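You operate a simulated robot arm through the tools that you are given. There is no shell and no other tool.

The job below is to be done with a simulated robot arm. You get a single attempt, and the scene is never put back.

Task
Give the black bearing three strokes of grease, then put it away.
Fine: it lies on the round plate while you pump; it goes in the grey parts box; shut the lid after.

The check looks at the end state, three seconds after you hand in, the way a careful person would. Anything else that was tipped, shoved, dropped, spilled or broken makes it a failure. A push-on lid holds only when it is set on centred and level and pressed home; a screw cap is set on level and turned clockwise until tight.

Robot
A 7-joint arm with a two-finger parallel gripper, fixed in place. Base frame: the origin is on the floor under the middle of its stand, x ahead of it, y to its left, z up; the work surface is at about z = 0.88. Lengths are in m, angles in degrees, forces in N, time in s.
With the tool pointing down near the work surface it reaches from about 0.3 to 0.7 m from the base axis. Its first joint turns from -66.0 to 66.0 degrees. Payload 1.57 kg.
The tool frame sits at the grasp point between the pads (the TCP): z along the fingers, y along the line on which they close. The tips reach 0.03 m beyond it. The gripper opens to 0.11 m. The fingers are 0.024 m wide and 0.012 m thick; the gripper's body (0.048 by 0.112 m) begins 0.078 m behind the TCP.
Orientation is that of the tool frame in the base frame, as [roll, pitch, yaw] about the fixed x, y, z axes, in that order (R = Rz(yaw) Ry(pitch) Rx(roll)). With the fingers straight down and closing along the base's y, the tool's x points along the base's -x, its y along +y and its z along -z.

Tools
- The arm moves only by the tool servo_tool. Its argument "moves" is a list that holds one entry, the list of rows, each a list of 6 numbers: the shift along the tool's x, y, z in m, then the turn, a rotation vector about the tool's x, y, z in degrees. In form: [[[tx, ty, tz, rx, ry, rz], ...]]. A call has 1 to 20 rows; each row is the pose to reach, as a shift and turn from the pose commanded when the call began, along the tool's axes at that moment. "claw" is the gripper command, from -1 (fully open) to 1 (shut), values between in proportion, set as the call begins (left out, the last holds). A row lasts 0.2 s, in which the tool goes at most 0.05 m and 8.6 degrees; a call with a longer step from one row to the next is refused whole, and so is a gripper value outside its range. A pose out of reach is approached as far as the arm can. The call stops where the force on the tool passes 50 N (or 10 N more than at its start, if that is more) or the arm is blocked; 0.2 s more then pass. Each finger travels about 0.108 m/s and halts on what it meets, pressing with about 42 N; the grip force reading is that of the motor and also rises with nothing between the fingers. The clock runs only during rows and for 0.2 s after the last one: add rows that repeat a pose to give the fingers time. It gives the time, the measured TCP pose, the force on the tool (base axes), the opening and the grip force at its end, in the units of the frame above (readings bear some noise), with the torque about the TCP (base axes, N m) and any sound that the robot's microphone picked up, and new pictures: "pictures" is both (left out), scene, wrist or none.
- Cameras (640 x 400 px; columns grow to the right, rows downward): "scene" is fixed at [0.1627, -0.3859, 1.4228]; the picture's right is [0.80, -0.59, 0.00], its down [-0.24, -0.33, -0.91] and it looks along [0.54, 0.74, -0.40] (base axes); focal length 315 px, centre (320, 200). "wrist" rides on the gripper at [0.07, 0.016, -0.141] in the tool frame; the picture's right is [-0.23, 0.97, 0.00], its down [-0.86, -0.20, -0.48] and it looks along [-0.47, -0.11, 0.88] (tool axes); focal length 222 px, centre (320, 200). There is no depth. A picture from a camera that has moved, and an enlarged one, comes with that camera's place and axes in the base frame and with its lens.
- inspect(camera, box): a new picture of the part [left, top, right, bottom] of that camera's present view, enlarged. No time passes.
- sign_off(): hands the job in; it is judged then, once.

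Places have to be worked out from the pictures, the camera data and where the tool is seen. Open the gripper and draw the arm clear of the work before you hand the job in, unless the task says otherwise.

The tools are called after "Emit:" as a command line: name --argument value ..., lists and objects as JSON in quotes. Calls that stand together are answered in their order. servo_tool: Moves the arm, as the interface text tells. Its arguments: {"type":"object","properties":{"moves":{"type":"array","items":{"type":"array","items":{"type":"array","items":{"type":"number"}}}},"claw":{"type":"number"},"pictures":{"type":"string","enum":["both","scene","wrist","none"]}},"required":["moves"]} The other tools are called the same way: inspect (camera, box) takes an enlarged picture of a part of a camera's view; sign_off () hands the job in.

At the start:

```text
t: 0.0
eef_pos: [0.3548, 0.0669, 1.3197]
orientation: [179.9, 0.0, -180.0]
ft_force: [0.3, -0.1, 0.0]
torque: [-0.02, 0.0, 0.01]
opening: 0.1097
gripper_force: 0.1
```

scene: 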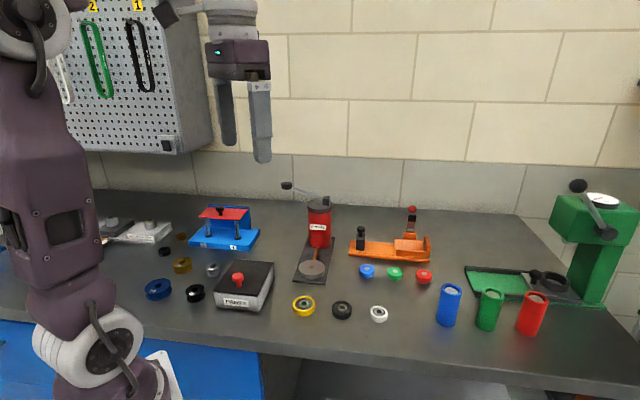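
wrist: 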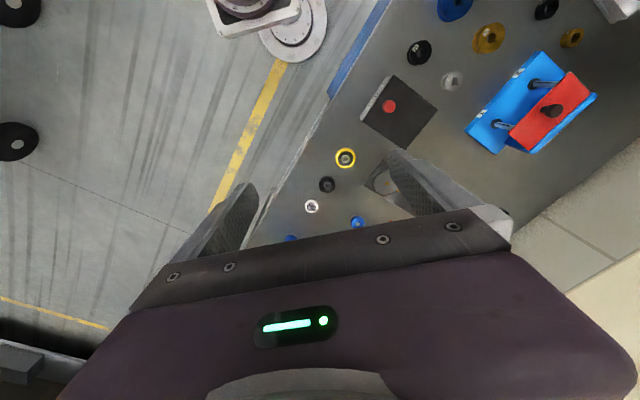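

I'll look closer at the workbench before moving: the grease pump (red with round plate), the rings, and the grey box with a lid.

Emit:
inspect --camera "scene" --box '[260, 170, 400, 330]'

Emit:
inspect --camera "scene" --box '[80, 190, 280, 320]'

Emit:
inspect --camera "scene" --box '[340, 190, 560, 340]'

Emit:
inspect --camera "wrist" --box '[280, 0, 640, 240]'

```text
2.50 times, centred on (330, 250) of scene
camera zoom: at [0.1627, -0.3859, 1.4228], right [0.8, -0.59, 0.0], down [-0.24, -0.33, -0.91], along [0.54, 0.74, -0.4], focal length 788 px, centre (295, 75)
```

zoom: 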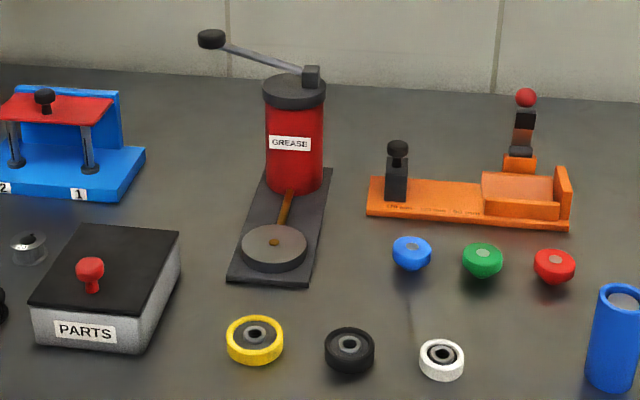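

```text
3.08 times, centred on (180, 255) of scene
camera zoom: at [0.1627, -0.3859, 1.4228], right [0.8, -0.59, 0.0], down [-0.24, -0.33, -0.91], along [0.54, 0.74, -0.4], focal length 970 px, centre (751, 31)
```

zoom: 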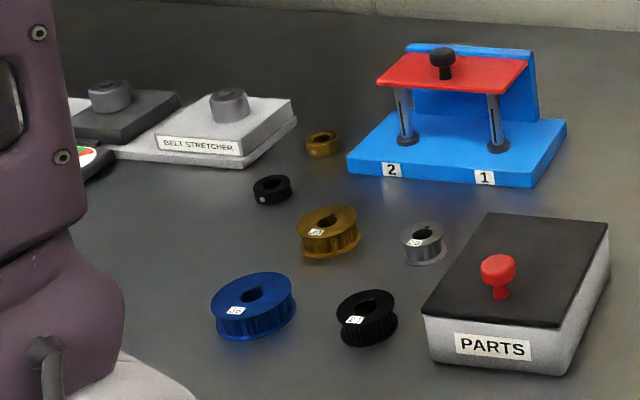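

```text
2.67 times, centred on (450, 265) of scene
camera zoom: at [0.1627, -0.3859, 1.4228], right [0.8, -0.59, 0.0], down [-0.24, -0.33, -0.91], along [0.54, 0.74, -0.4], focal length 841 px, centre (-27, 27)
```

zoom: 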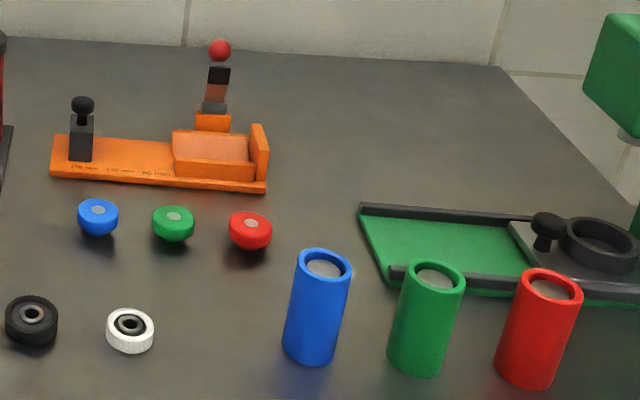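

```text
1.67 times, centred on (460, 120) of wrist
camera zoom: at [0.2857, 0.0824, 1.4615], right [0.23, 0.97, 0.0], down [0.86, -0.2, 0.48], along [0.47, -0.11, -0.88], focal length 370 px, centre (87, 333)
```

zoom: 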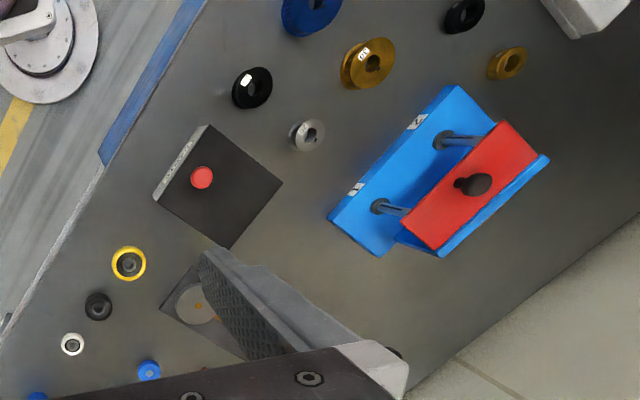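

The black bearing looks to be at about (0.54, 0.04), the pump's plate at about (0.57, 0.20), and the parts box knob near (0.37, 0.21, 0.96). I move the hand above the box for a better look at the lid and the pump lever.

Emit:
servo_tool --moves '[[[-0.005, 0.03, 0.03, 0, 0, 0], [-0.01, 0.06, 0.06, 0, 0, 0], [-0.015, 0.09, 0.09, 0, 0, 0], [-0.02, 0.12, 0.1, 0, 0, 0]]]' --claw -1 --pictures "both"

```text
t: 1.0
eef_pos: [0.3758, 0.1856, 1.2207]
orientation: [180.0, 0.1, 180.0]
ft_force: [-0.7, -0.3, -0.6]
torque: [-0.02, 0.01, -0.02]
opening: 0.1098
gripper_force: 0.1
camera wrist: at [0.3075, 0.2017, 1.362], right [0.23, 0.97, 0.0], down [0.85, -0.2, 0.48], along [0.47, -0.11, -0.88], focal length 222 px, centre (320, 200)
```

scene: 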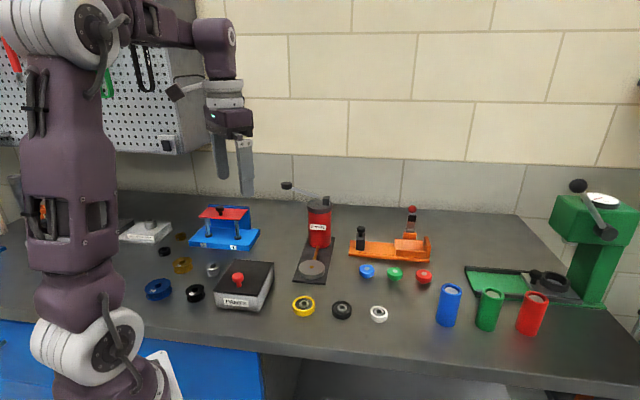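
wrist: 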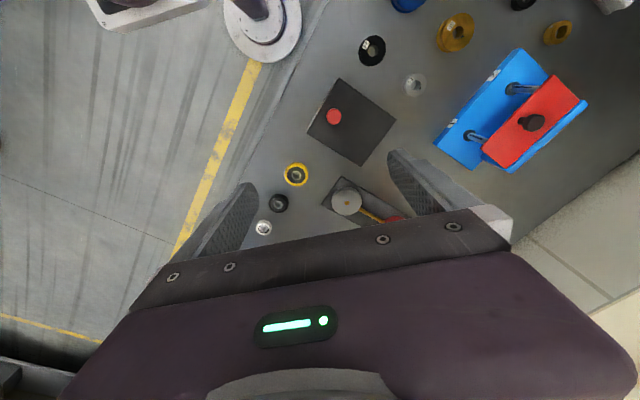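

Emit:
inspect --camera "wrist" --box '[250, 60, 420, 240]'

Emit:
inspect --camera "scene" --box '[205, 250, 285, 320]'

Emit:
inspect --camera "scene" --box '[270, 170, 350, 290]'

```text
2.22 times, centred on (335, 150) of wrist
camera zoom: at [0.3075, 0.2017, 1.362], right [0.23, 0.97, 0.0], down [0.85, -0.2, 0.48], along [0.47, -0.11, -0.88], focal length 494 px, centre (287, 311)
```

zoom: 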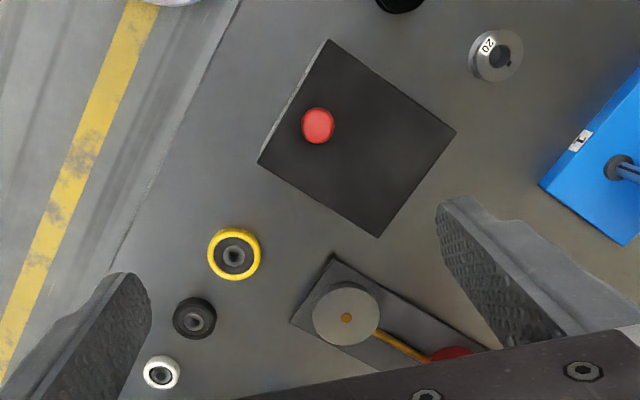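

```text
5.71 times, centred on (245, 285) of scene
camera zoom: at [0.1627, -0.3859, 1.4228], right [0.8, -0.59, 0.0], down [-0.24, -0.33, -0.91], along [0.54, 0.74, -0.4], focal length 1802 px, centre (749, -286)
```

zoom: 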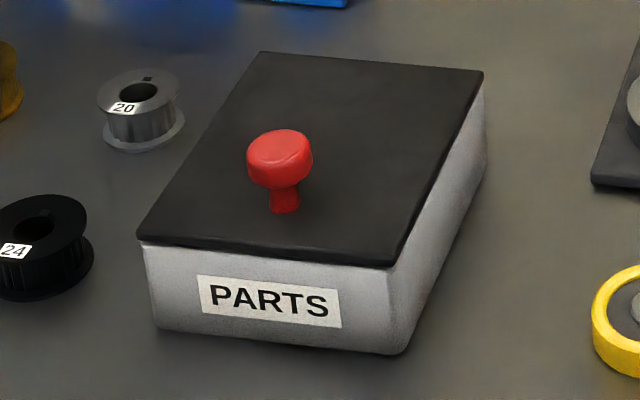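

```text
3.33 times, centred on (310, 230) of scene
camera zoom: at [0.1627, -0.3859, 1.4228], right [0.8, -0.59, 0.0], down [-0.24, -0.33, -0.91], along [0.54, 0.74, -0.4], focal length 1051 px, centre (353, 100)
```

zoom: 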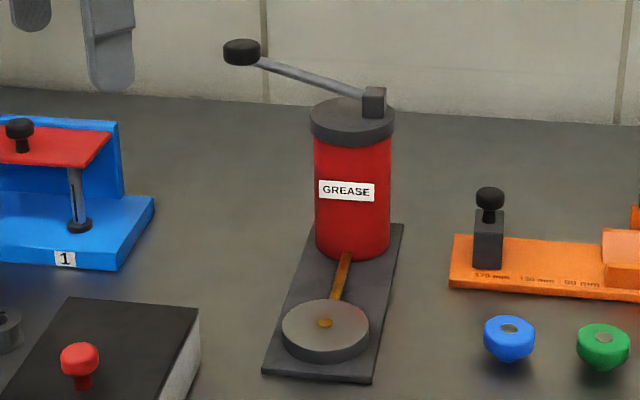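

The box is set at about 45°, roughly 0.107 × 0.136 m with its lid top near z = 0.93, and the knob sits near the label end, so the hinge is probably at the far end. I now move over towards the pump to view its lever, which is near the edge of reach.

Emit:
servo_tool --moves '[[[-0.035, 0.027, -0.006, 0, 0, 0], [-0.07, 0.054, -0.012, 0, 0, 0], [-0.105, 0.081, -0.018, 0, 0, 0], [-0.14, 0.108, -0.024, 0, 0, 0], [-0.174, 0.134, -0.03, 0, 0, 0], [-0.174, 0.134, -0.03, 0, 0, 0]]]' --pictures "both"

```text
t: 2.4
eef_pos: [0.4959, 0.2818, 1.2212]
orientation: [-180.0, 0.0, 179.9]
ft_force: [-0.1, -0.2, 0.5]
torque: [0.02, -0.03, 0.02]
opening: 0.11
gripper_force: 0.1
out of reach, approached as far as the arm can: row 4, 5, 6
camera wrist: at [0.4278, 0.2974, 1.3634], right [0.23, 0.97, 0.0], down [0.86, -0.2, 0.48], along [0.47, -0.11, -0.88], focal length 222 px, centre (320, 200)
```

scene: 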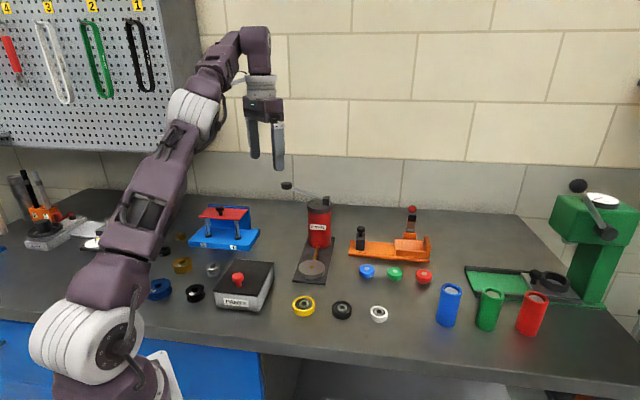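
wrist: 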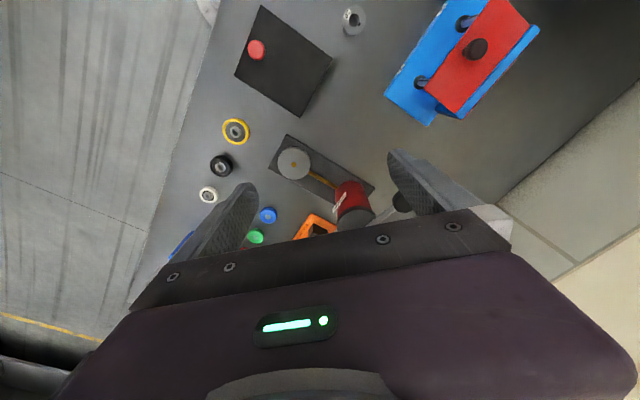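

The reach is shorter at this height with the tool straight down, so I'll need to tilt the tool outward for the lever. I enlarge the pump in the wrist view first.

Emit:
inspect --camera "wrist" --box '[260, 110, 440, 230]'

Emit:
inspect --camera "wrist" --box '[190, 0, 350, 120]'

```text
3.33 times, centred on (350, 170) of wrist
camera zoom: at [0.4278, 0.2974, 1.3634], right [0.23, 0.97, 0.0], down [0.86, -0.2, 0.48], along [0.47, -0.11, -0.88], focal length 740 px, centre (220, 300)
```

zoom: 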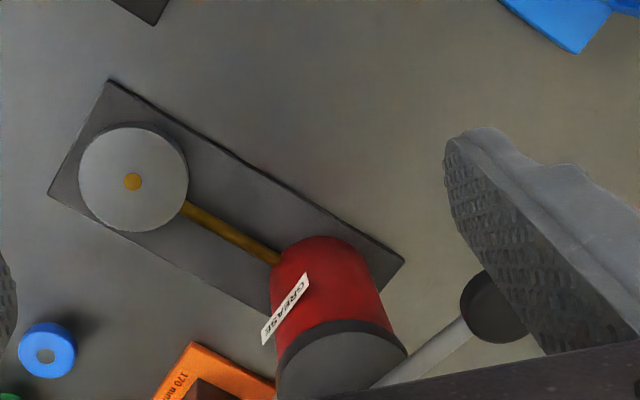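

```text
3.33 times, centred on (270, 60) of wrist
camera zoom: at [0.4278, 0.2974, 1.3634], right [0.23, 0.97, 0.0], down [0.86, -0.2, 0.48], along [0.47, -0.11, -0.88], focal length 740 px, centre (487, 667)
```

zoom: 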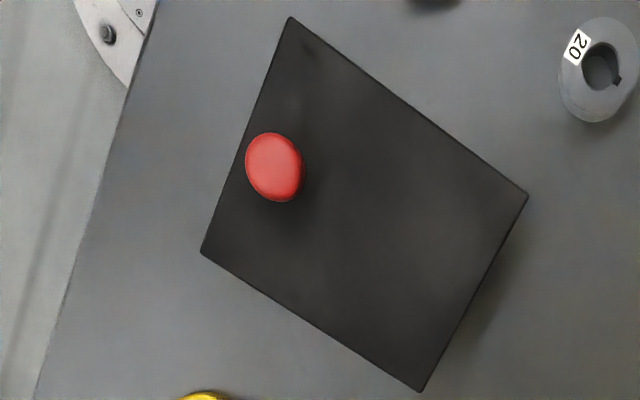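

The pump has a grey round plate with a golden centre at about (0.572, 0.205), top around z = 0.905, and the lever knob at about (0.608, 0.380, 1.08). I now move above the black bearing, turning 45° so the fingers close across the row of bearings.

Emit:
servo_tool --moves '[[[0.007, -0.039, 0.021, 0, 0, 6.43], [0.014, -0.077, 0.043, 0, 0, 12.86], [0.021, -0.116, 0.064, 0, 0, 19.3], [0.029, -0.154, 0.086, 0, 0, 25.7], [0.036, -0.193, 0.107, 0, 0, 32.1], [0.043, -0.231, 0.129, 0, 0, 38.6], [0.05, -0.27, 0.15, 0, 0, 45], [0.05, -0.27, 0.15, 0, 0, 45]]]' --pictures "both"

```text
t: 4.2
eef_pos: [0.4442, 0.0102, 1.0666]
orientation: [179.9, 0.1, 135.0]
ft_force: [0.7, 0.5, -0.1]
torque: [0.0, -0.01, 0.0]
opening: 0.11
gripper_force: 0.0
camera wrist: at [0.4069, 0.0713, 1.2089], right [0.85, 0.53, 0.0], down [0.46, -0.75, 0.48], along [0.25, -0.41, -0.88], focal length 222 px, centre (320, 200)
```

scene: 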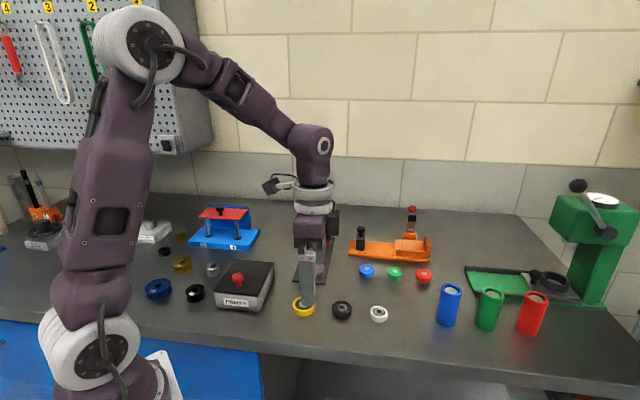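
wrist: 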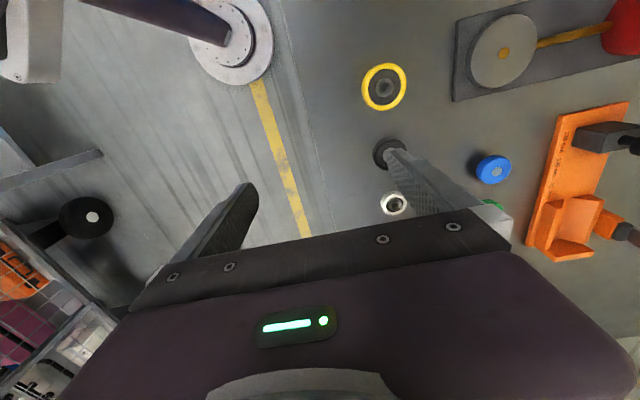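

The tool is at (0.444, 0.010, 1.067), so out-of-reach commands get clipped to the actual pose. I shift over the black bearing at (0.540, 0.041) and stay at about 1.05 for a close look.

Emit:
servo_tool --moves '[[[-0.0153, 0.0298, 0.006, 0, 0, 0], [-0.0306, 0.0596, 0.012, 0, 0, 0], [-0.046, 0.0895, 0.017, 0, 0, 0], [-0.046, 0.0895, 0.017, 0, 0, 0]]]' --pictures "both"

```text
t: 5.2
eef_pos: [0.5434, 0.0435, 1.0531]
orientation: [179.9, 0.0, 135.0]
ft_force: [-0.2, -0.4, -0.1]
torque: [-0.03, 0.0, -0.03]
opening: 0.1097
gripper_force: 0.0
camera wrist: at [0.506, 0.1043, 1.1947], right [0.85, 0.53, 0.0], down [0.46, -0.75, 0.48], along [0.25, -0.41, -0.88], focal length 222 px, centre (320, 200)
```

scene: 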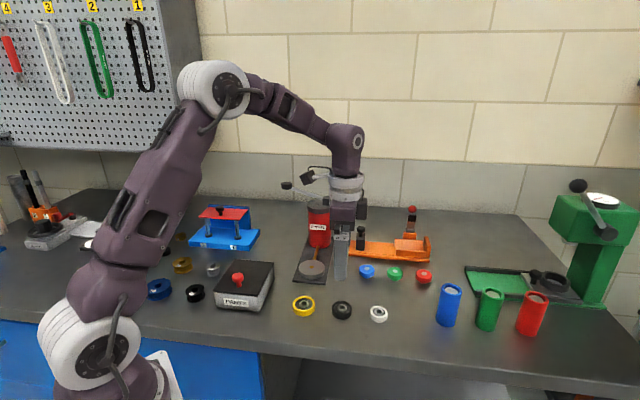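
wrist: 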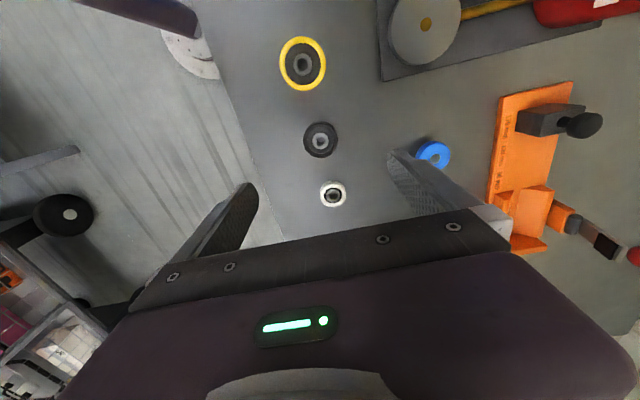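

The bearing appears right under the tool; I enlarge both views to pin down its centre, size and height.

Emit:
inspect --camera "wrist" --box '[260, 20, 400, 220]'

Emit:
inspect --camera "scene" --box '[290, 280, 400, 330]'

```text
2.00 times, centred on (330, 120) of wrist
camera zoom: at [0.506, 0.1043, 1.1947], right [0.85, 0.53, 0.0], down [0.46, -0.75, 0.48], along [0.25, -0.41, -0.88], focal length 444 px, centre (300, 360)
```

zoom: 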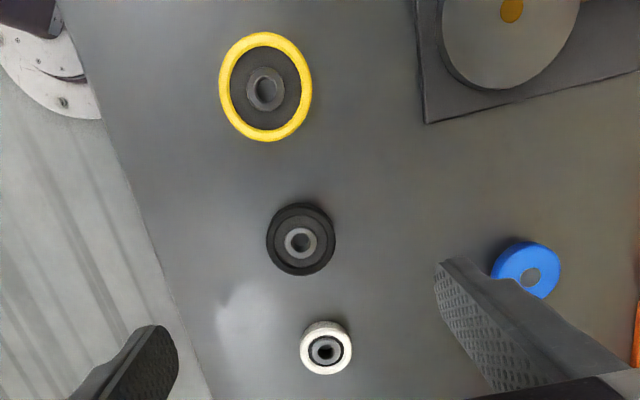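

```text
5.82 times, centred on (345, 305) of scene
camera zoom: at [0.1627, -0.3859, 1.4228], right [0.8, -0.59, 0.0], down [-0.24, -0.33, -0.91], along [0.54, 0.74, -0.4], focal length 1835 px, centre (174, -411)
```

zoom: 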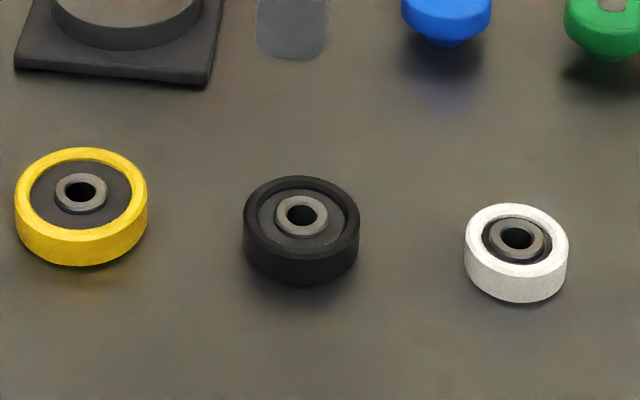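

The bearing is about 46 mm across and about 14 mm tall, centred near (0.545, 0.043). I descend until the fingertips are about 4 mm above the surface, gripper still open.

Emit:
servo_tool --moves '[[[-0.0015, 0.0008, 0.04, 0, 0, 0], [-0.0015, 0.0008, 0.08, 0, 0, 0], [-0.0015, 0.0008, 0.115, 0, 0, 0], [-0.0015, 0.0008, 0.138, 0, 0, 0], [-0.0015, 0.0008, 0.138, 0, 0, 0]]]' --pictures "both"

```text
t: 6.4
eef_pos: [0.5463, 0.0425, 0.9148]
orientation: [180.0, 0.0, 135.1]
ft_force: [-0.3, 0.0, -0.2]
torque: [-0.03, 0.03, -0.02]
opening: 0.11
gripper_force: 0.0
camera wrist: at [0.5102, 0.1036, 1.0557], right [0.85, 0.53, 0.0], down [0.46, -0.75, 0.48], along [0.25, -0.41, -0.88], focal length 222 px, centre (320, 200)
```

scene: 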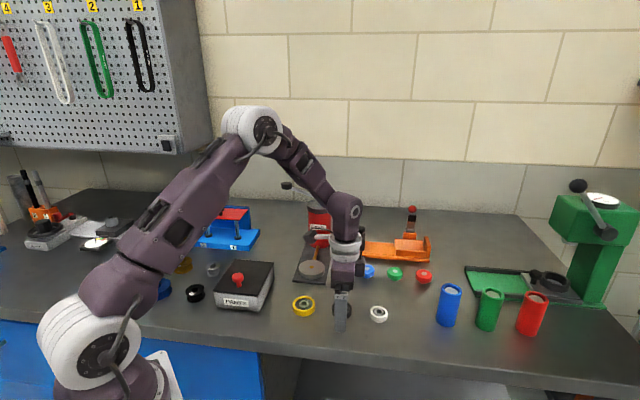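
wrist: 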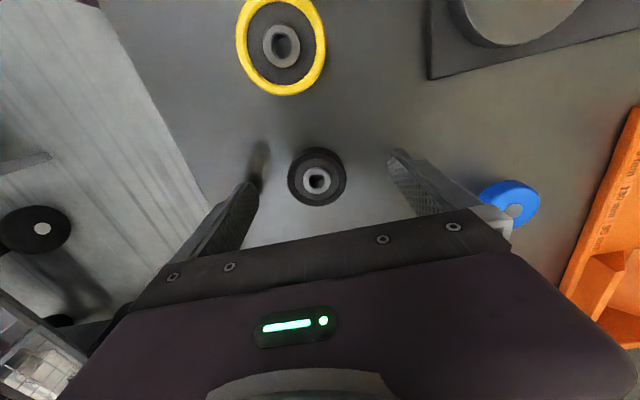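

The bearing sits between the open fingers, about 2 mm off along the tool's x. I correct that and close on it.

Emit:
servo_tool --moves '[[[0.002, 0, 0, 0, 0, 0], [0.002, 0, 0, 0, 0, 0], [0.002, 0, 0, 0, 0, 0], [0.002, 0, 0, 0, 0, 0]]]' --claw 1 --pictures "wrist"

```text
t: 7.4
eef_pos: [0.5452, 0.0443, 0.9148]
orientation: [-180.0, 0.0, 135.0]
ft_force: [0.6, 0.7, 1.2]
torque: [0.04, -0.04, 0.01]
opening: 0.0456
gripper_force: 41.8
camera wrist: at [0.5084, 0.1052, 1.0565], right [0.85, 0.53, 0.0], down [0.46, -0.75, 0.48], along [0.25, -0.41, -0.88], focal length 222 px, centre (320, 200)
```

wrist: 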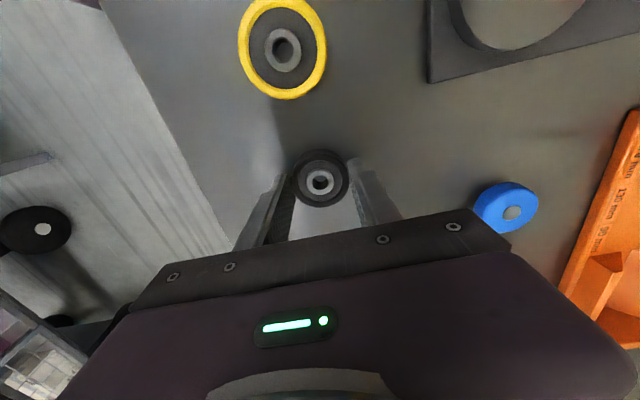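

The bearing is gripped (opening 45.6 mm). I lift it and carry it over the round plate.

Emit:
servo_tool --moves '[[[0, 0, -0.04, 0, 0, 0], [0, 0, -0.08, 0, 0, 0], [0.024, 0.033, -0.085, 0, 0, 0], [0.048, 0.066, -0.085, 0, 0, 0], [0.072, 0.1, -0.085, 0, 0, 0], [0.0949, 0.1328, -0.085, 0, 0, 0], [0.0949, 0.1328, -0.085, 0, 0, 0]]]' --pictures "both"

```text
t: 9.0
eef_pos: [0.5709, 0.211, 0.9983]
orientation: [-180.0, 0.0, 135.1]
ft_force: [0.3, 0.4, -0.8]
torque: [-0.01, -0.03, 0.02]
opening: 0.0457
gripper_force: 42.0
camera wrist: at [0.5337, 0.2705, 1.1403], right [0.85, 0.53, 0.0], down [0.46, -0.75, 0.48], along [0.25, -0.41, -0.88], focal length 222 px, centre (320, 200)
```

scene: 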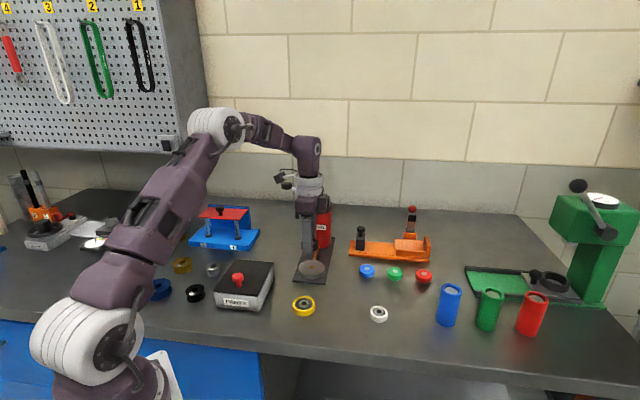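
wrist: 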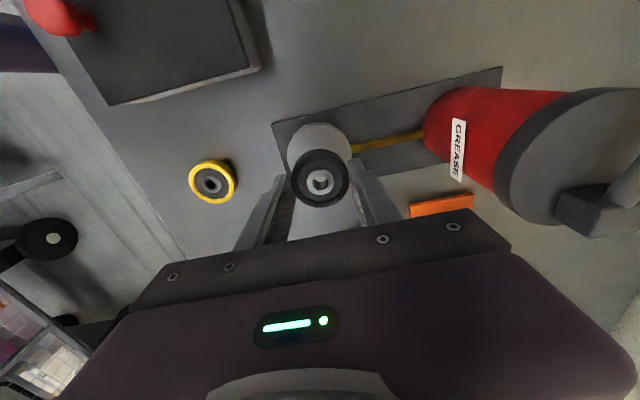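

I enlarge the wrist view to see how the bearing lines up with the plate.

Emit:
inspect --camera "wrist" --box '[260, 80, 400, 240]'

Emit:
inspect --camera "scene" --box '[280, 220, 350, 290]'

```text
2.50 times, centred on (330, 160) of wrist
camera zoom: at [0.5337, 0.2705, 1.1403], right [0.85, 0.53, 0.0], down [0.46, -0.75, 0.48], along [0.25, -0.41, -0.88], focal length 555 px, centre (295, 300)
```

zoom: 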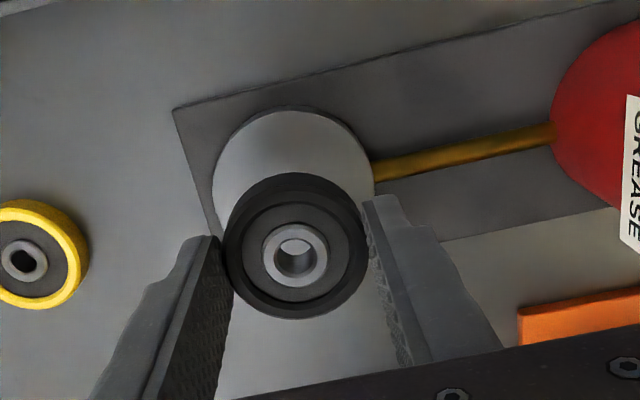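

```text
5.71 times, centred on (315, 255) of scene
camera zoom: at [0.1628, -0.3858, 1.4228], right [0.8, -0.59, 0.0], down [-0.24, -0.33, -0.91], along [0.54, 0.74, -0.4], focal length 1802 px, centre (349, -114)
```

zoom: 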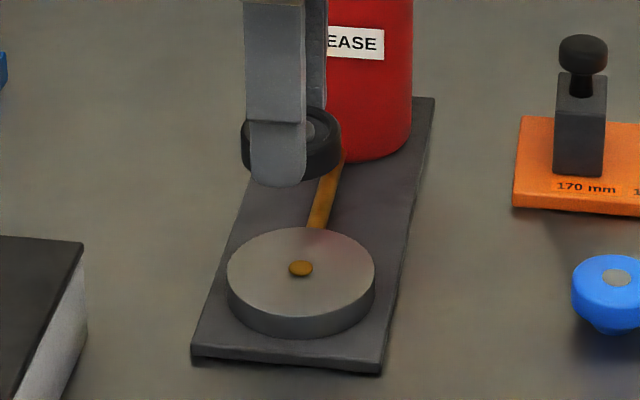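

By triangulation the plate centre is near (0.5735, 0.206) with its top about z = 0.90, and the bearing is within 2 mm of being centred over it. I lower it to just above the plate.

Emit:
servo_tool --moves '[[[-0.0016, -0.0006, 0.03, 0, 0, 0], [-0.0016, -0.0006, 0.05, 0, 0, 0], [-0.0016, -0.0006, 0.056, 0, 0, 0], [-0.0016, -0.0006, 0.056, 0, 0, 0]]]' --pictures "both"

Emit:
inspect --camera "scene" --box '[280, 220, 350, 290]'

```text
t: 10.0
eef_pos: [0.5729, 0.2051, 0.9441]
orientation: [179.9, 0.0, 135.1]
ft_force: [0.2, 0.4, -2.1]
torque: [0.01, 0.0, -0.02]
opening: 0.0458
gripper_force: 41.5
camera wrist: at [0.5347, 0.2659, 1.0859], right [0.85, 0.53, 0.0], down [0.46, -0.75, 0.48], along [0.25, -0.41, -0.88], focal length 222 px, centre (320, 200)
```

scene: 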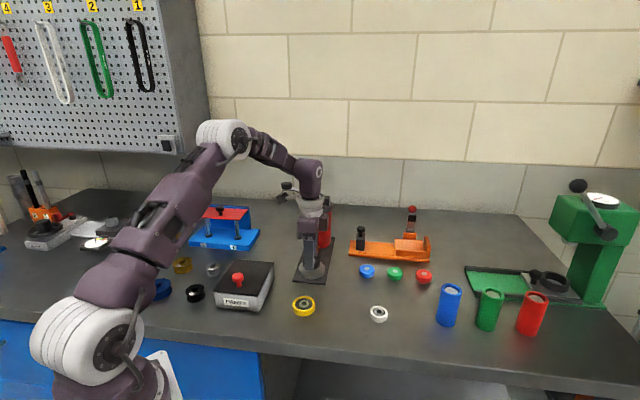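
wrist: 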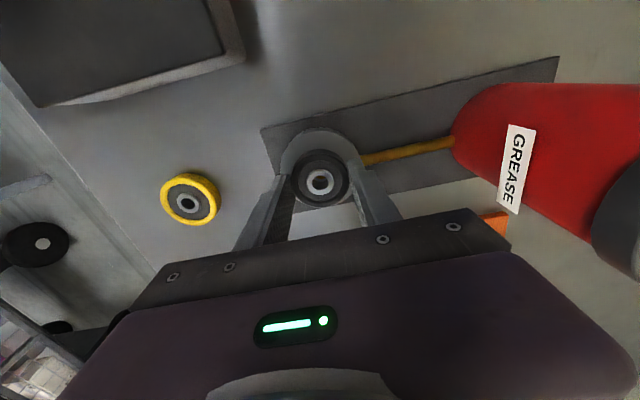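

```text
5.71 times, centred on (315, 255) of scene
camera zoom: at [0.1627, -0.3859, 1.4228], right [0.8, -0.59, 0.0], down [-0.24, -0.33, -0.91], along [0.54, 0.74, -0.4], focal length 1802 px, centre (349, -114)
```

zoom: 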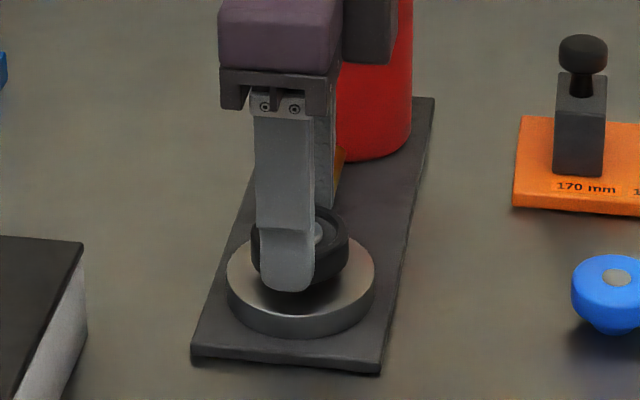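

The bearing hovers a few millimetres above the plate, well inside its rim. I lower in small steps, watching the force.

Emit:
servo_tool --moves '[[[0, 0, 0.002, 0, 0, 0], [0, 0, 0.004, 0, 0, 0], [0, 0, 0.004, 0, 0, 0]]]' --pictures "none"

```text
t: 10.8
eef_pos: [0.5712, 0.2056, 0.9385]
orientation: [180.0, 0.0, 135.0]
ft_force: [0.7, -0.6, -0.4]
torque: [0.02, 0.01, 0.0]
opening: 0.0456
gripper_force: 42.0
```

Emit:
servo_tool --moves '[[[0, 0, 0.001, 0, 0, 0], [0, 0, 0.002, 0, 0, 0], [0, 0, 0.002, 0, 0, 0]]]' --pictures "wrist"

Emit:
inspect --camera "scene" --box '[290, 240, 340, 285]'

```text
t: 11.6
eef_pos: [0.5704, 0.2042, 0.9379]
orientation: [180.0, 0.1, 134.9]
ft_force: [1.0, -0.8, -1.7]
torque: [0.03, -0.05, -0.04]
opening: 0.0457
gripper_force: 41.9
camera wrist: at [0.5341, 0.2647, 1.0796], right [0.85, 0.53, 0.0], down [0.46, -0.75, 0.48], along [0.25, -0.41, -0.88], focal length 222 px, centre (320, 200)
```

wrist: 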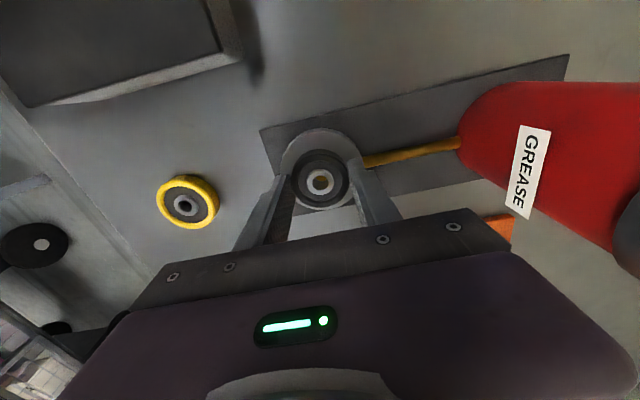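

```text
8.89 times, centred on (315, 262) of scene
camera zoom: at [0.1627, -0.3859, 1.4228], right [0.8, -0.59, 0.0], down [-0.24, -0.33, -0.91], along [0.54, 0.74, -0.4], focal length 2803 px, centre (364, -356)
```

zoom: 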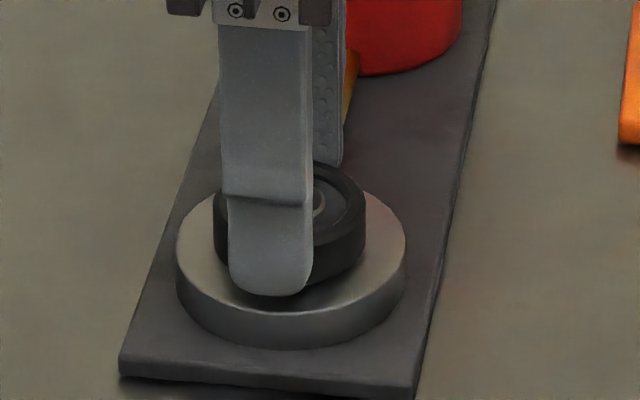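

The golden centre shows through the bearing's hole, so it's well centred; no contact force yet. I keep lowering a little.

Emit:
servo_tool --moves '[[[0, 0, 0.001, 0, 0, 0], [0, 0, 0.002, 0, 0, 0], [0, 0, 0.002, 0, 0, 0]]]' --pictures "none"

```text
t: 12.4
eef_pos: [0.5723, 0.2043, 0.9362]
orientation: [179.9, 0.1, 135.1]
ft_force: [-2.7, -2.9, 18.0]
torque: [-0.17, 0.22, 0.0]
opening: 0.0454
gripper_force: 41.7
```

Contact: 18 N upward, the bearing is seated on the plate. I back off half a millimetre and open the fingers.

Emit:
servo_tool --moves '[[[0, 0, -0.0007, 0, 0, 0], [0, 0, -0.0007, 0, 0, 0], [0, 0, -0.0007, 0, 0, 0]]]' --claw -0.4 --pictures "wrist"

Emit:
inspect --camera "scene" --box '[290, 240, 340, 285]'

```text
t: 13.2
eef_pos: [0.5722, 0.2038, 0.9362]
orientation: [179.9, 0.0, 135.0]
ft_force: [0.3, 0.1, -0.4]
torque: [0.01, 0.01, 0.0]
opening: 0.077
gripper_force: 0.2
camera wrist: at [0.5349, 0.2651, 1.0784], right [0.85, 0.53, 0.0], down [0.46, -0.75, 0.48], along [0.25, -0.41, -0.88], focal length 222 px, centre (320, 200)
```

wrist: 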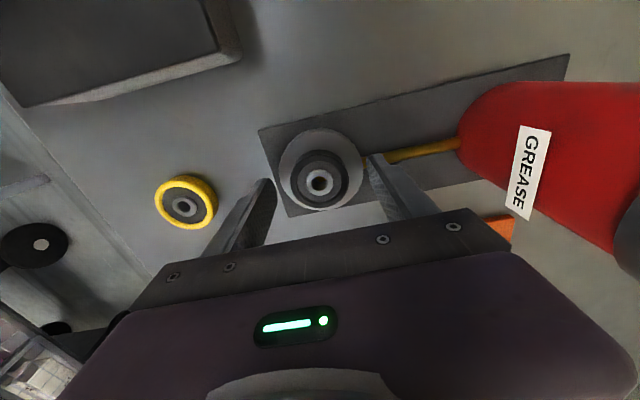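

```text
8.89 times, centred on (315, 262) of scene
camera zoom: at [0.1627, -0.3859, 1.4228], right [0.8, -0.59, 0.0], down [-0.24, -0.33, -0.91], along [0.54, 0.74, -0.4], focal length 2803 px, centre (364, -356)
```

zoom: 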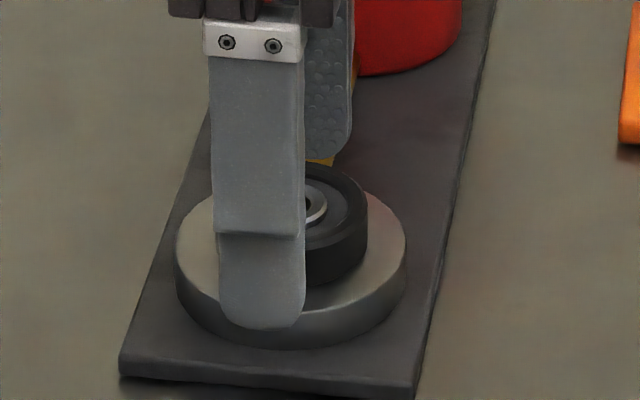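

The bearing now rests centred on the plate. I raise the open fingers straight up off it.

Emit:
servo_tool --moves '[[[0, 0, -0.03, 0, 0, 0], [0, 0, -0.07, 0, 0, 0], [0, 0, -0.115, 0, 0, 0], [0, 0, -0.115, 0, 0, 0]]]' --pictures "scene"

Emit:
inspect --camera "scene" --box '[270, 170, 350, 290]'

```text
t: 14.2
eef_pos: [0.5713, 0.2026, 1.0479]
orientation: [-179.9, 0.1, 135.0]
ft_force: [-0.2, -0.1, -0.3]
torque: [0.0, 0.02, -0.01]
opening: 0.0768
gripper_force: 0.1
```

scene: 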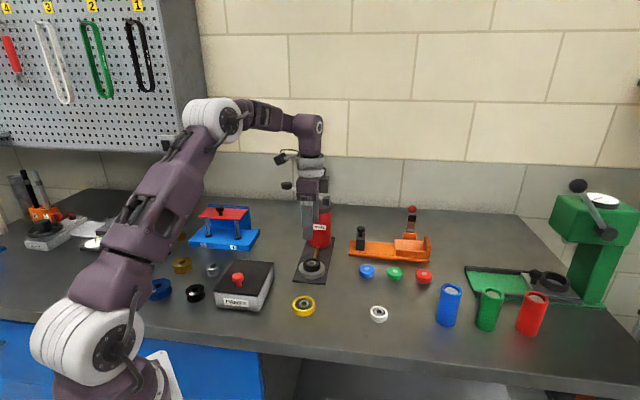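

```text
3.33 times, centred on (310, 230) of scene
camera zoom: at [0.1627, -0.3859, 1.4228], right [0.8, -0.59, 0.0], down [-0.24, -0.33, -0.91], along [0.54, 0.74, -0.4], focal length 1051 px, centre (353, 100)
```

zoom: 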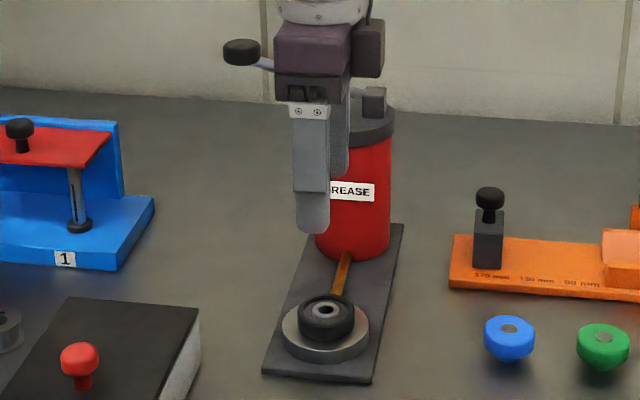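

The bearing lies centred on the plate. Next I close the fingers and turn the hand to face outward near the lever knob to look at it up close.

Emit:
servo_tool --moves '[[[0.014, 0.0028, -0.009, 0, 0, -8.5], [0.028, 0.0057, -0.018, 0, 0, -17], [0.042, 0.0085, -0.027, 0, 0, -25.5], [0.056, 0.0113, -0.036, 0, 0, -34], [0.07, 0.0142, -0.045, 0, 0, -42.5], [0.084, 0.017, -0.055, 0, 0, -51], [0.098, 0.0198, -0.064, 0, 0, -59.5], [0.112, 0.0227, -0.073, 0, 0, -68], [0.126, 0.0255, -0.082, 0, 0, -76.5], [0.126, 0.0255, -0.082, 0, 0, -77]]]' --claw 1 --pictures "both"

```text
t: 16.4
eef_pos: [0.5009, 0.3111, 1.1327]
orientation: [-180.0, -0.1, -147.9]
ft_force: [0.2, 0.0, 0.5]
torque: [-0.03, -0.06, 0.01]
opening: 0.0001
gripper_force: 21.7
camera wrist: at [0.433, 0.2877, 1.2751], right [-0.33, 0.95, 0.0], down [0.83, 0.29, 0.48], along [0.45, 0.16, -0.88], focal length 222 px, centre (320, 200)
```

scene: 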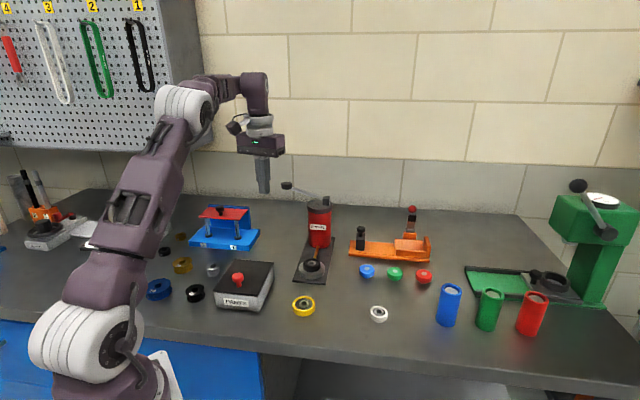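
wrist: 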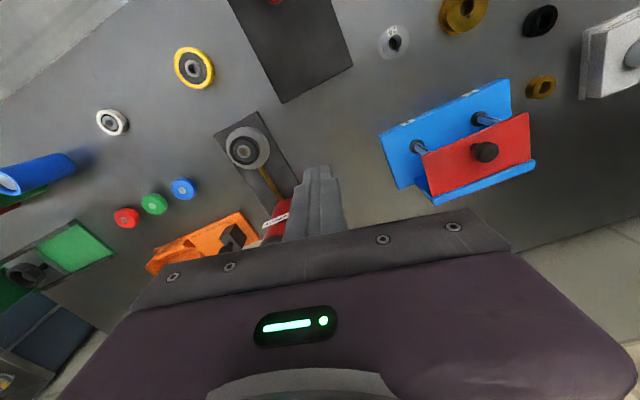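

The hand itself hides the lever from the wrist camera here. I tilt the tool 35° outward and shift sideways so the lever knob comes into the wrist view.

Emit:
servo_tool --moves '[[[0, -0.012, -0.006, 0, -7, 0], [0, -0.024, -0.012, 0, -14, 0], [0, -0.036, -0.018, 0, -21, 0], [0, -0.048, -0.024, 0, -28, 0], [0, -0.06, -0.03, 0, -35, 0], [0, -0.06, -0.03, 0, -35, 0]]]' --pictures "both"

Emit:
inspect --camera "wrist" --box '[280, 120, 480, 245]'

```text
t: 17.8
eef_pos: [0.5346, 0.258, 1.1626]
orientation: [180.0, 35.1, -148.1]
ft_force: [-0.3, -0.3, -0.4]
torque: [0.0, 0.0, -0.01]
opening: 0.0
gripper_force: 21.6
camera wrist: at [0.4091, 0.1994, 1.24], right [-0.36, 0.92, 0.13], down [0.47, 0.06, 0.88], along [0.81, 0.38, -0.45], focal length 222 px, centre (320, 200)
```

scene: 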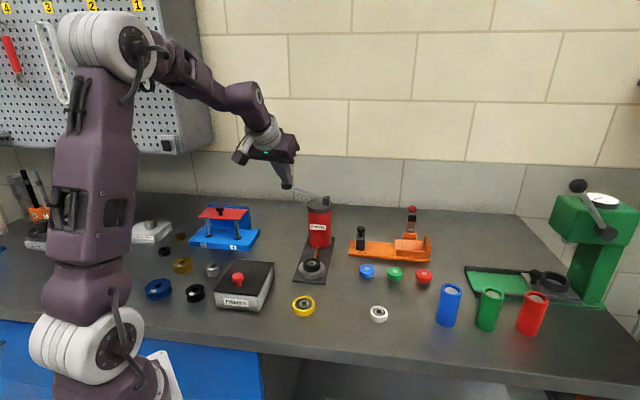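
wrist: 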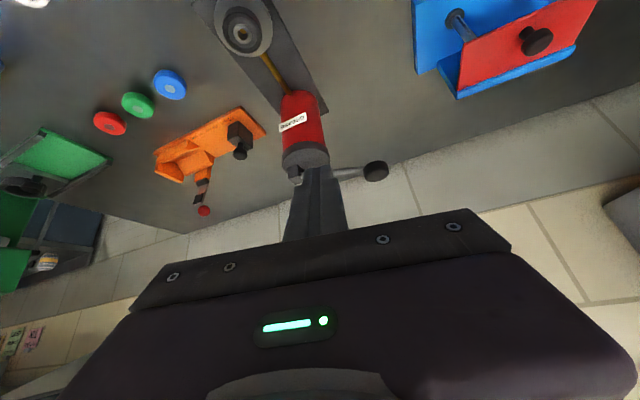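

```text
3.20 times, centred on (380, 182) of wrist
camera zoom: at [0.4091, 0.1994, 1.24], right [-0.36, 0.92, 0.13], down [0.47, 0.06, 0.88], along [0.81, 0.38, -0.45], focal length 711 px, centre (128, 256)
```

zoom: 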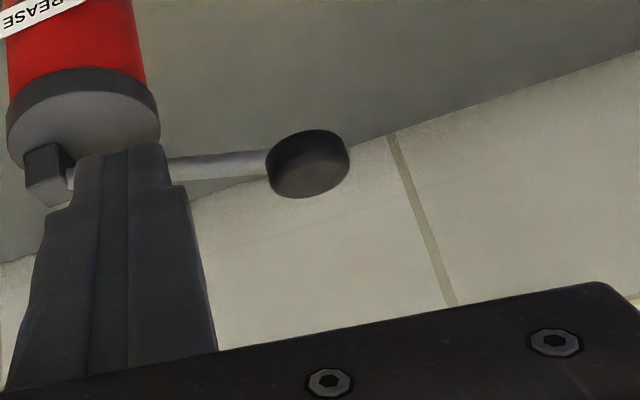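

The new view confirms the lever knob centre at (0.6055, 0.380, 1.081), about 34 mm across, with the pivot near (0.70, 0.30, 1.037). I move the closed fingertips to about 3 cm above the knob's top.

Emit:
servo_tool --moves '[[[-0.0222, 0.0165, 0.0194, 0, 0, 0], [-0.0444, 0.033, 0.0388, 0, 0, 0], [-0.0665, 0.0495, 0.0582, 0, 0, 0], [-0.0887, 0.066, 0.0776, 0, 0, 0], [-0.0887, 0.066, 0.0776, 0, 0, 0]]]' --pictures "both"

Emit:
inspect --camera "scene" --box '[260, 150, 340, 220]'

Emit:
inspect --camera "wrist" --box '[240, 100, 400, 240]'

```text
t: 19.0
eef_pos: [0.5984, 0.38, 1.1505]
orientation: [-180.0, 35.0, -147.9]
ft_force: [-0.2, 0.3, -0.5]
torque: [-0.04, 0.0, 0.01]
opening: 0.0
gripper_force: 21.3
camera wrist: at [0.4733, 0.3206, 1.227], right [-0.36, 0.92, 0.13], down [0.47, 0.06, 0.88], along [0.81, 0.38, -0.45], focal length 222 px, centre (320, 200)
```

scene: 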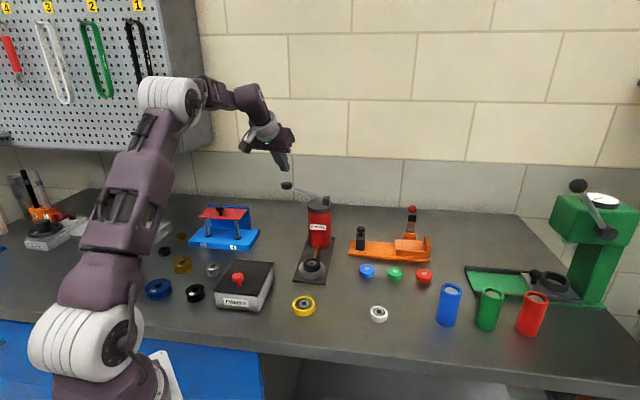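
wrist: 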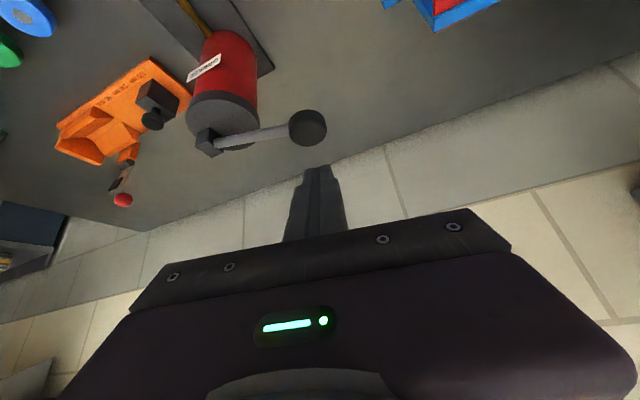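

```text
5.71 times, centred on (300, 185) of scene
camera zoom: at [0.1627, -0.3859, 1.4228], right [0.8, -0.59, 0.0], down [-0.24, -0.33, -0.91], along [0.54, 0.74, -0.4], focal length 1802 px, centre (434, 286)
```

zoom: 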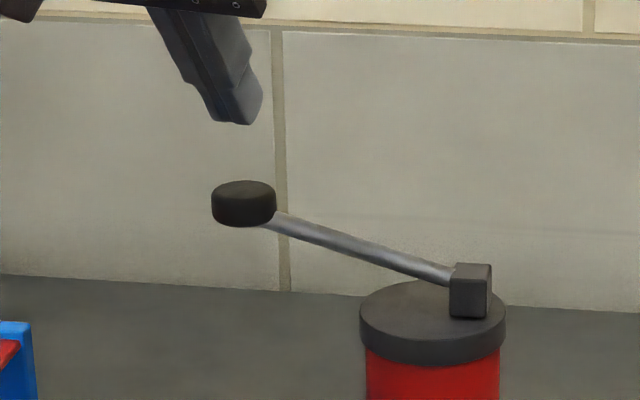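

```text
2.86 times, centred on (320, 170) of wrist
camera zoom: at [0.4733, 0.3206, 1.227], right [-0.36, 0.92, 0.13], down [0.47, 0.06, 0.88], along [0.81, 0.38, -0.45], focal length 635 px, centre (320, 286)
```

zoom: 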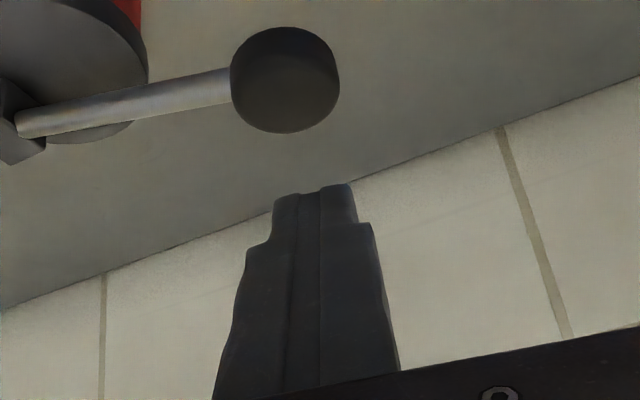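

The tip is lined up over the knob with roughly 35 mm to go. I push straight down in steps (base −z is +0.574 along tool x, +0.819 along tool z) to feel the lever.

Emit:
servo_tool --moves '[[[0.0115, 0, 0.0164, 0, 0, 0], [0.0184, 0, 0.0262, 0, 0, 0], [0.0241, 0, 0.0344, 0, 0, 0], [0.0287, 0, 0.041, 0, 0, 0], [0.0287, 0, 0.041, 0, 0, 0]]]' --pictures "both"

Emit:
inspect --camera "scene" --box '[260, 150, 340, 220]'

Emit:
inspect --camera "wrist" --box '[240, 100, 400, 240]'

```text
t: 20.2
eef_pos: [0.5978, 0.3779, 1.1018]
orientation: [-180.0, 35.0, -148.1]
ft_force: [-3.1, 5.3, 4.5]
torque: [0.12, 0.04, 0.02]
opening: 0.0004
gripper_force: 21.4
camera wrist: at [0.4725, 0.3191, 1.1784], right [-0.36, 0.92, 0.13], down [0.47, 0.06, 0.88], along [0.81, 0.38, -0.45], focal length 222 px, centre (320, 200)
```

scene: 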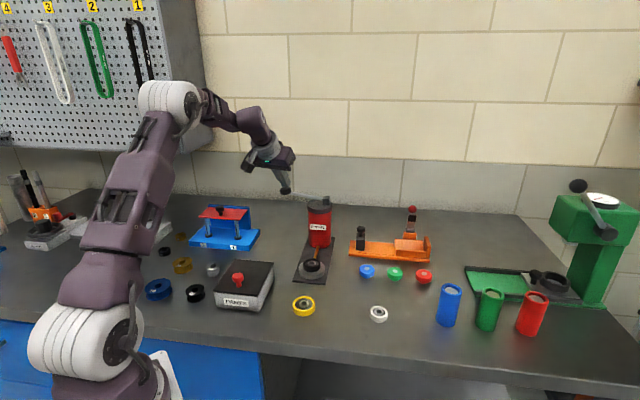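
wrist: 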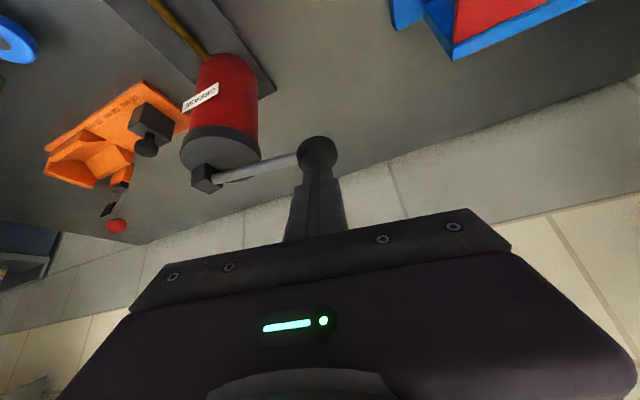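

```text
5.71 times, centred on (300, 185) of scene
camera zoom: at [0.1626, -0.3858, 1.4229], right [0.8, -0.59, 0.0], down [-0.24, -0.33, -0.91], along [0.54, 0.74, -0.4], focal length 1802 px, centre (434, 286)
```

zoom: 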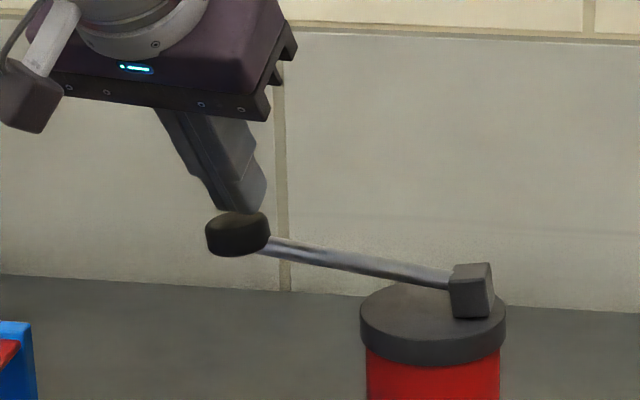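

```text
2.86 times, centred on (320, 170) of wrist
camera zoom: at [0.4725, 0.3191, 1.1784], right [-0.36, 0.92, 0.13], down [0.47, 0.06, 0.88], along [0.81, 0.38, -0.45], focal length 635 px, centre (320, 286)
```

zoom: 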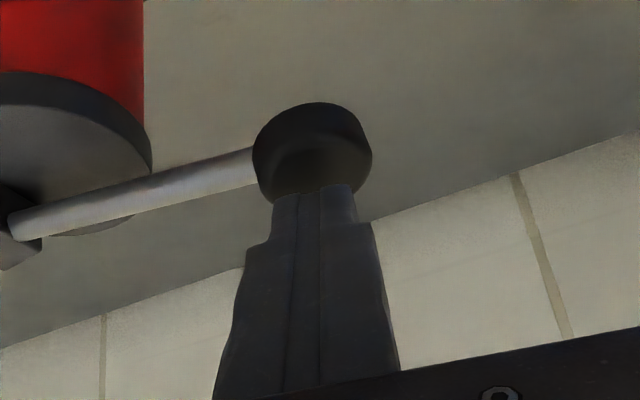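

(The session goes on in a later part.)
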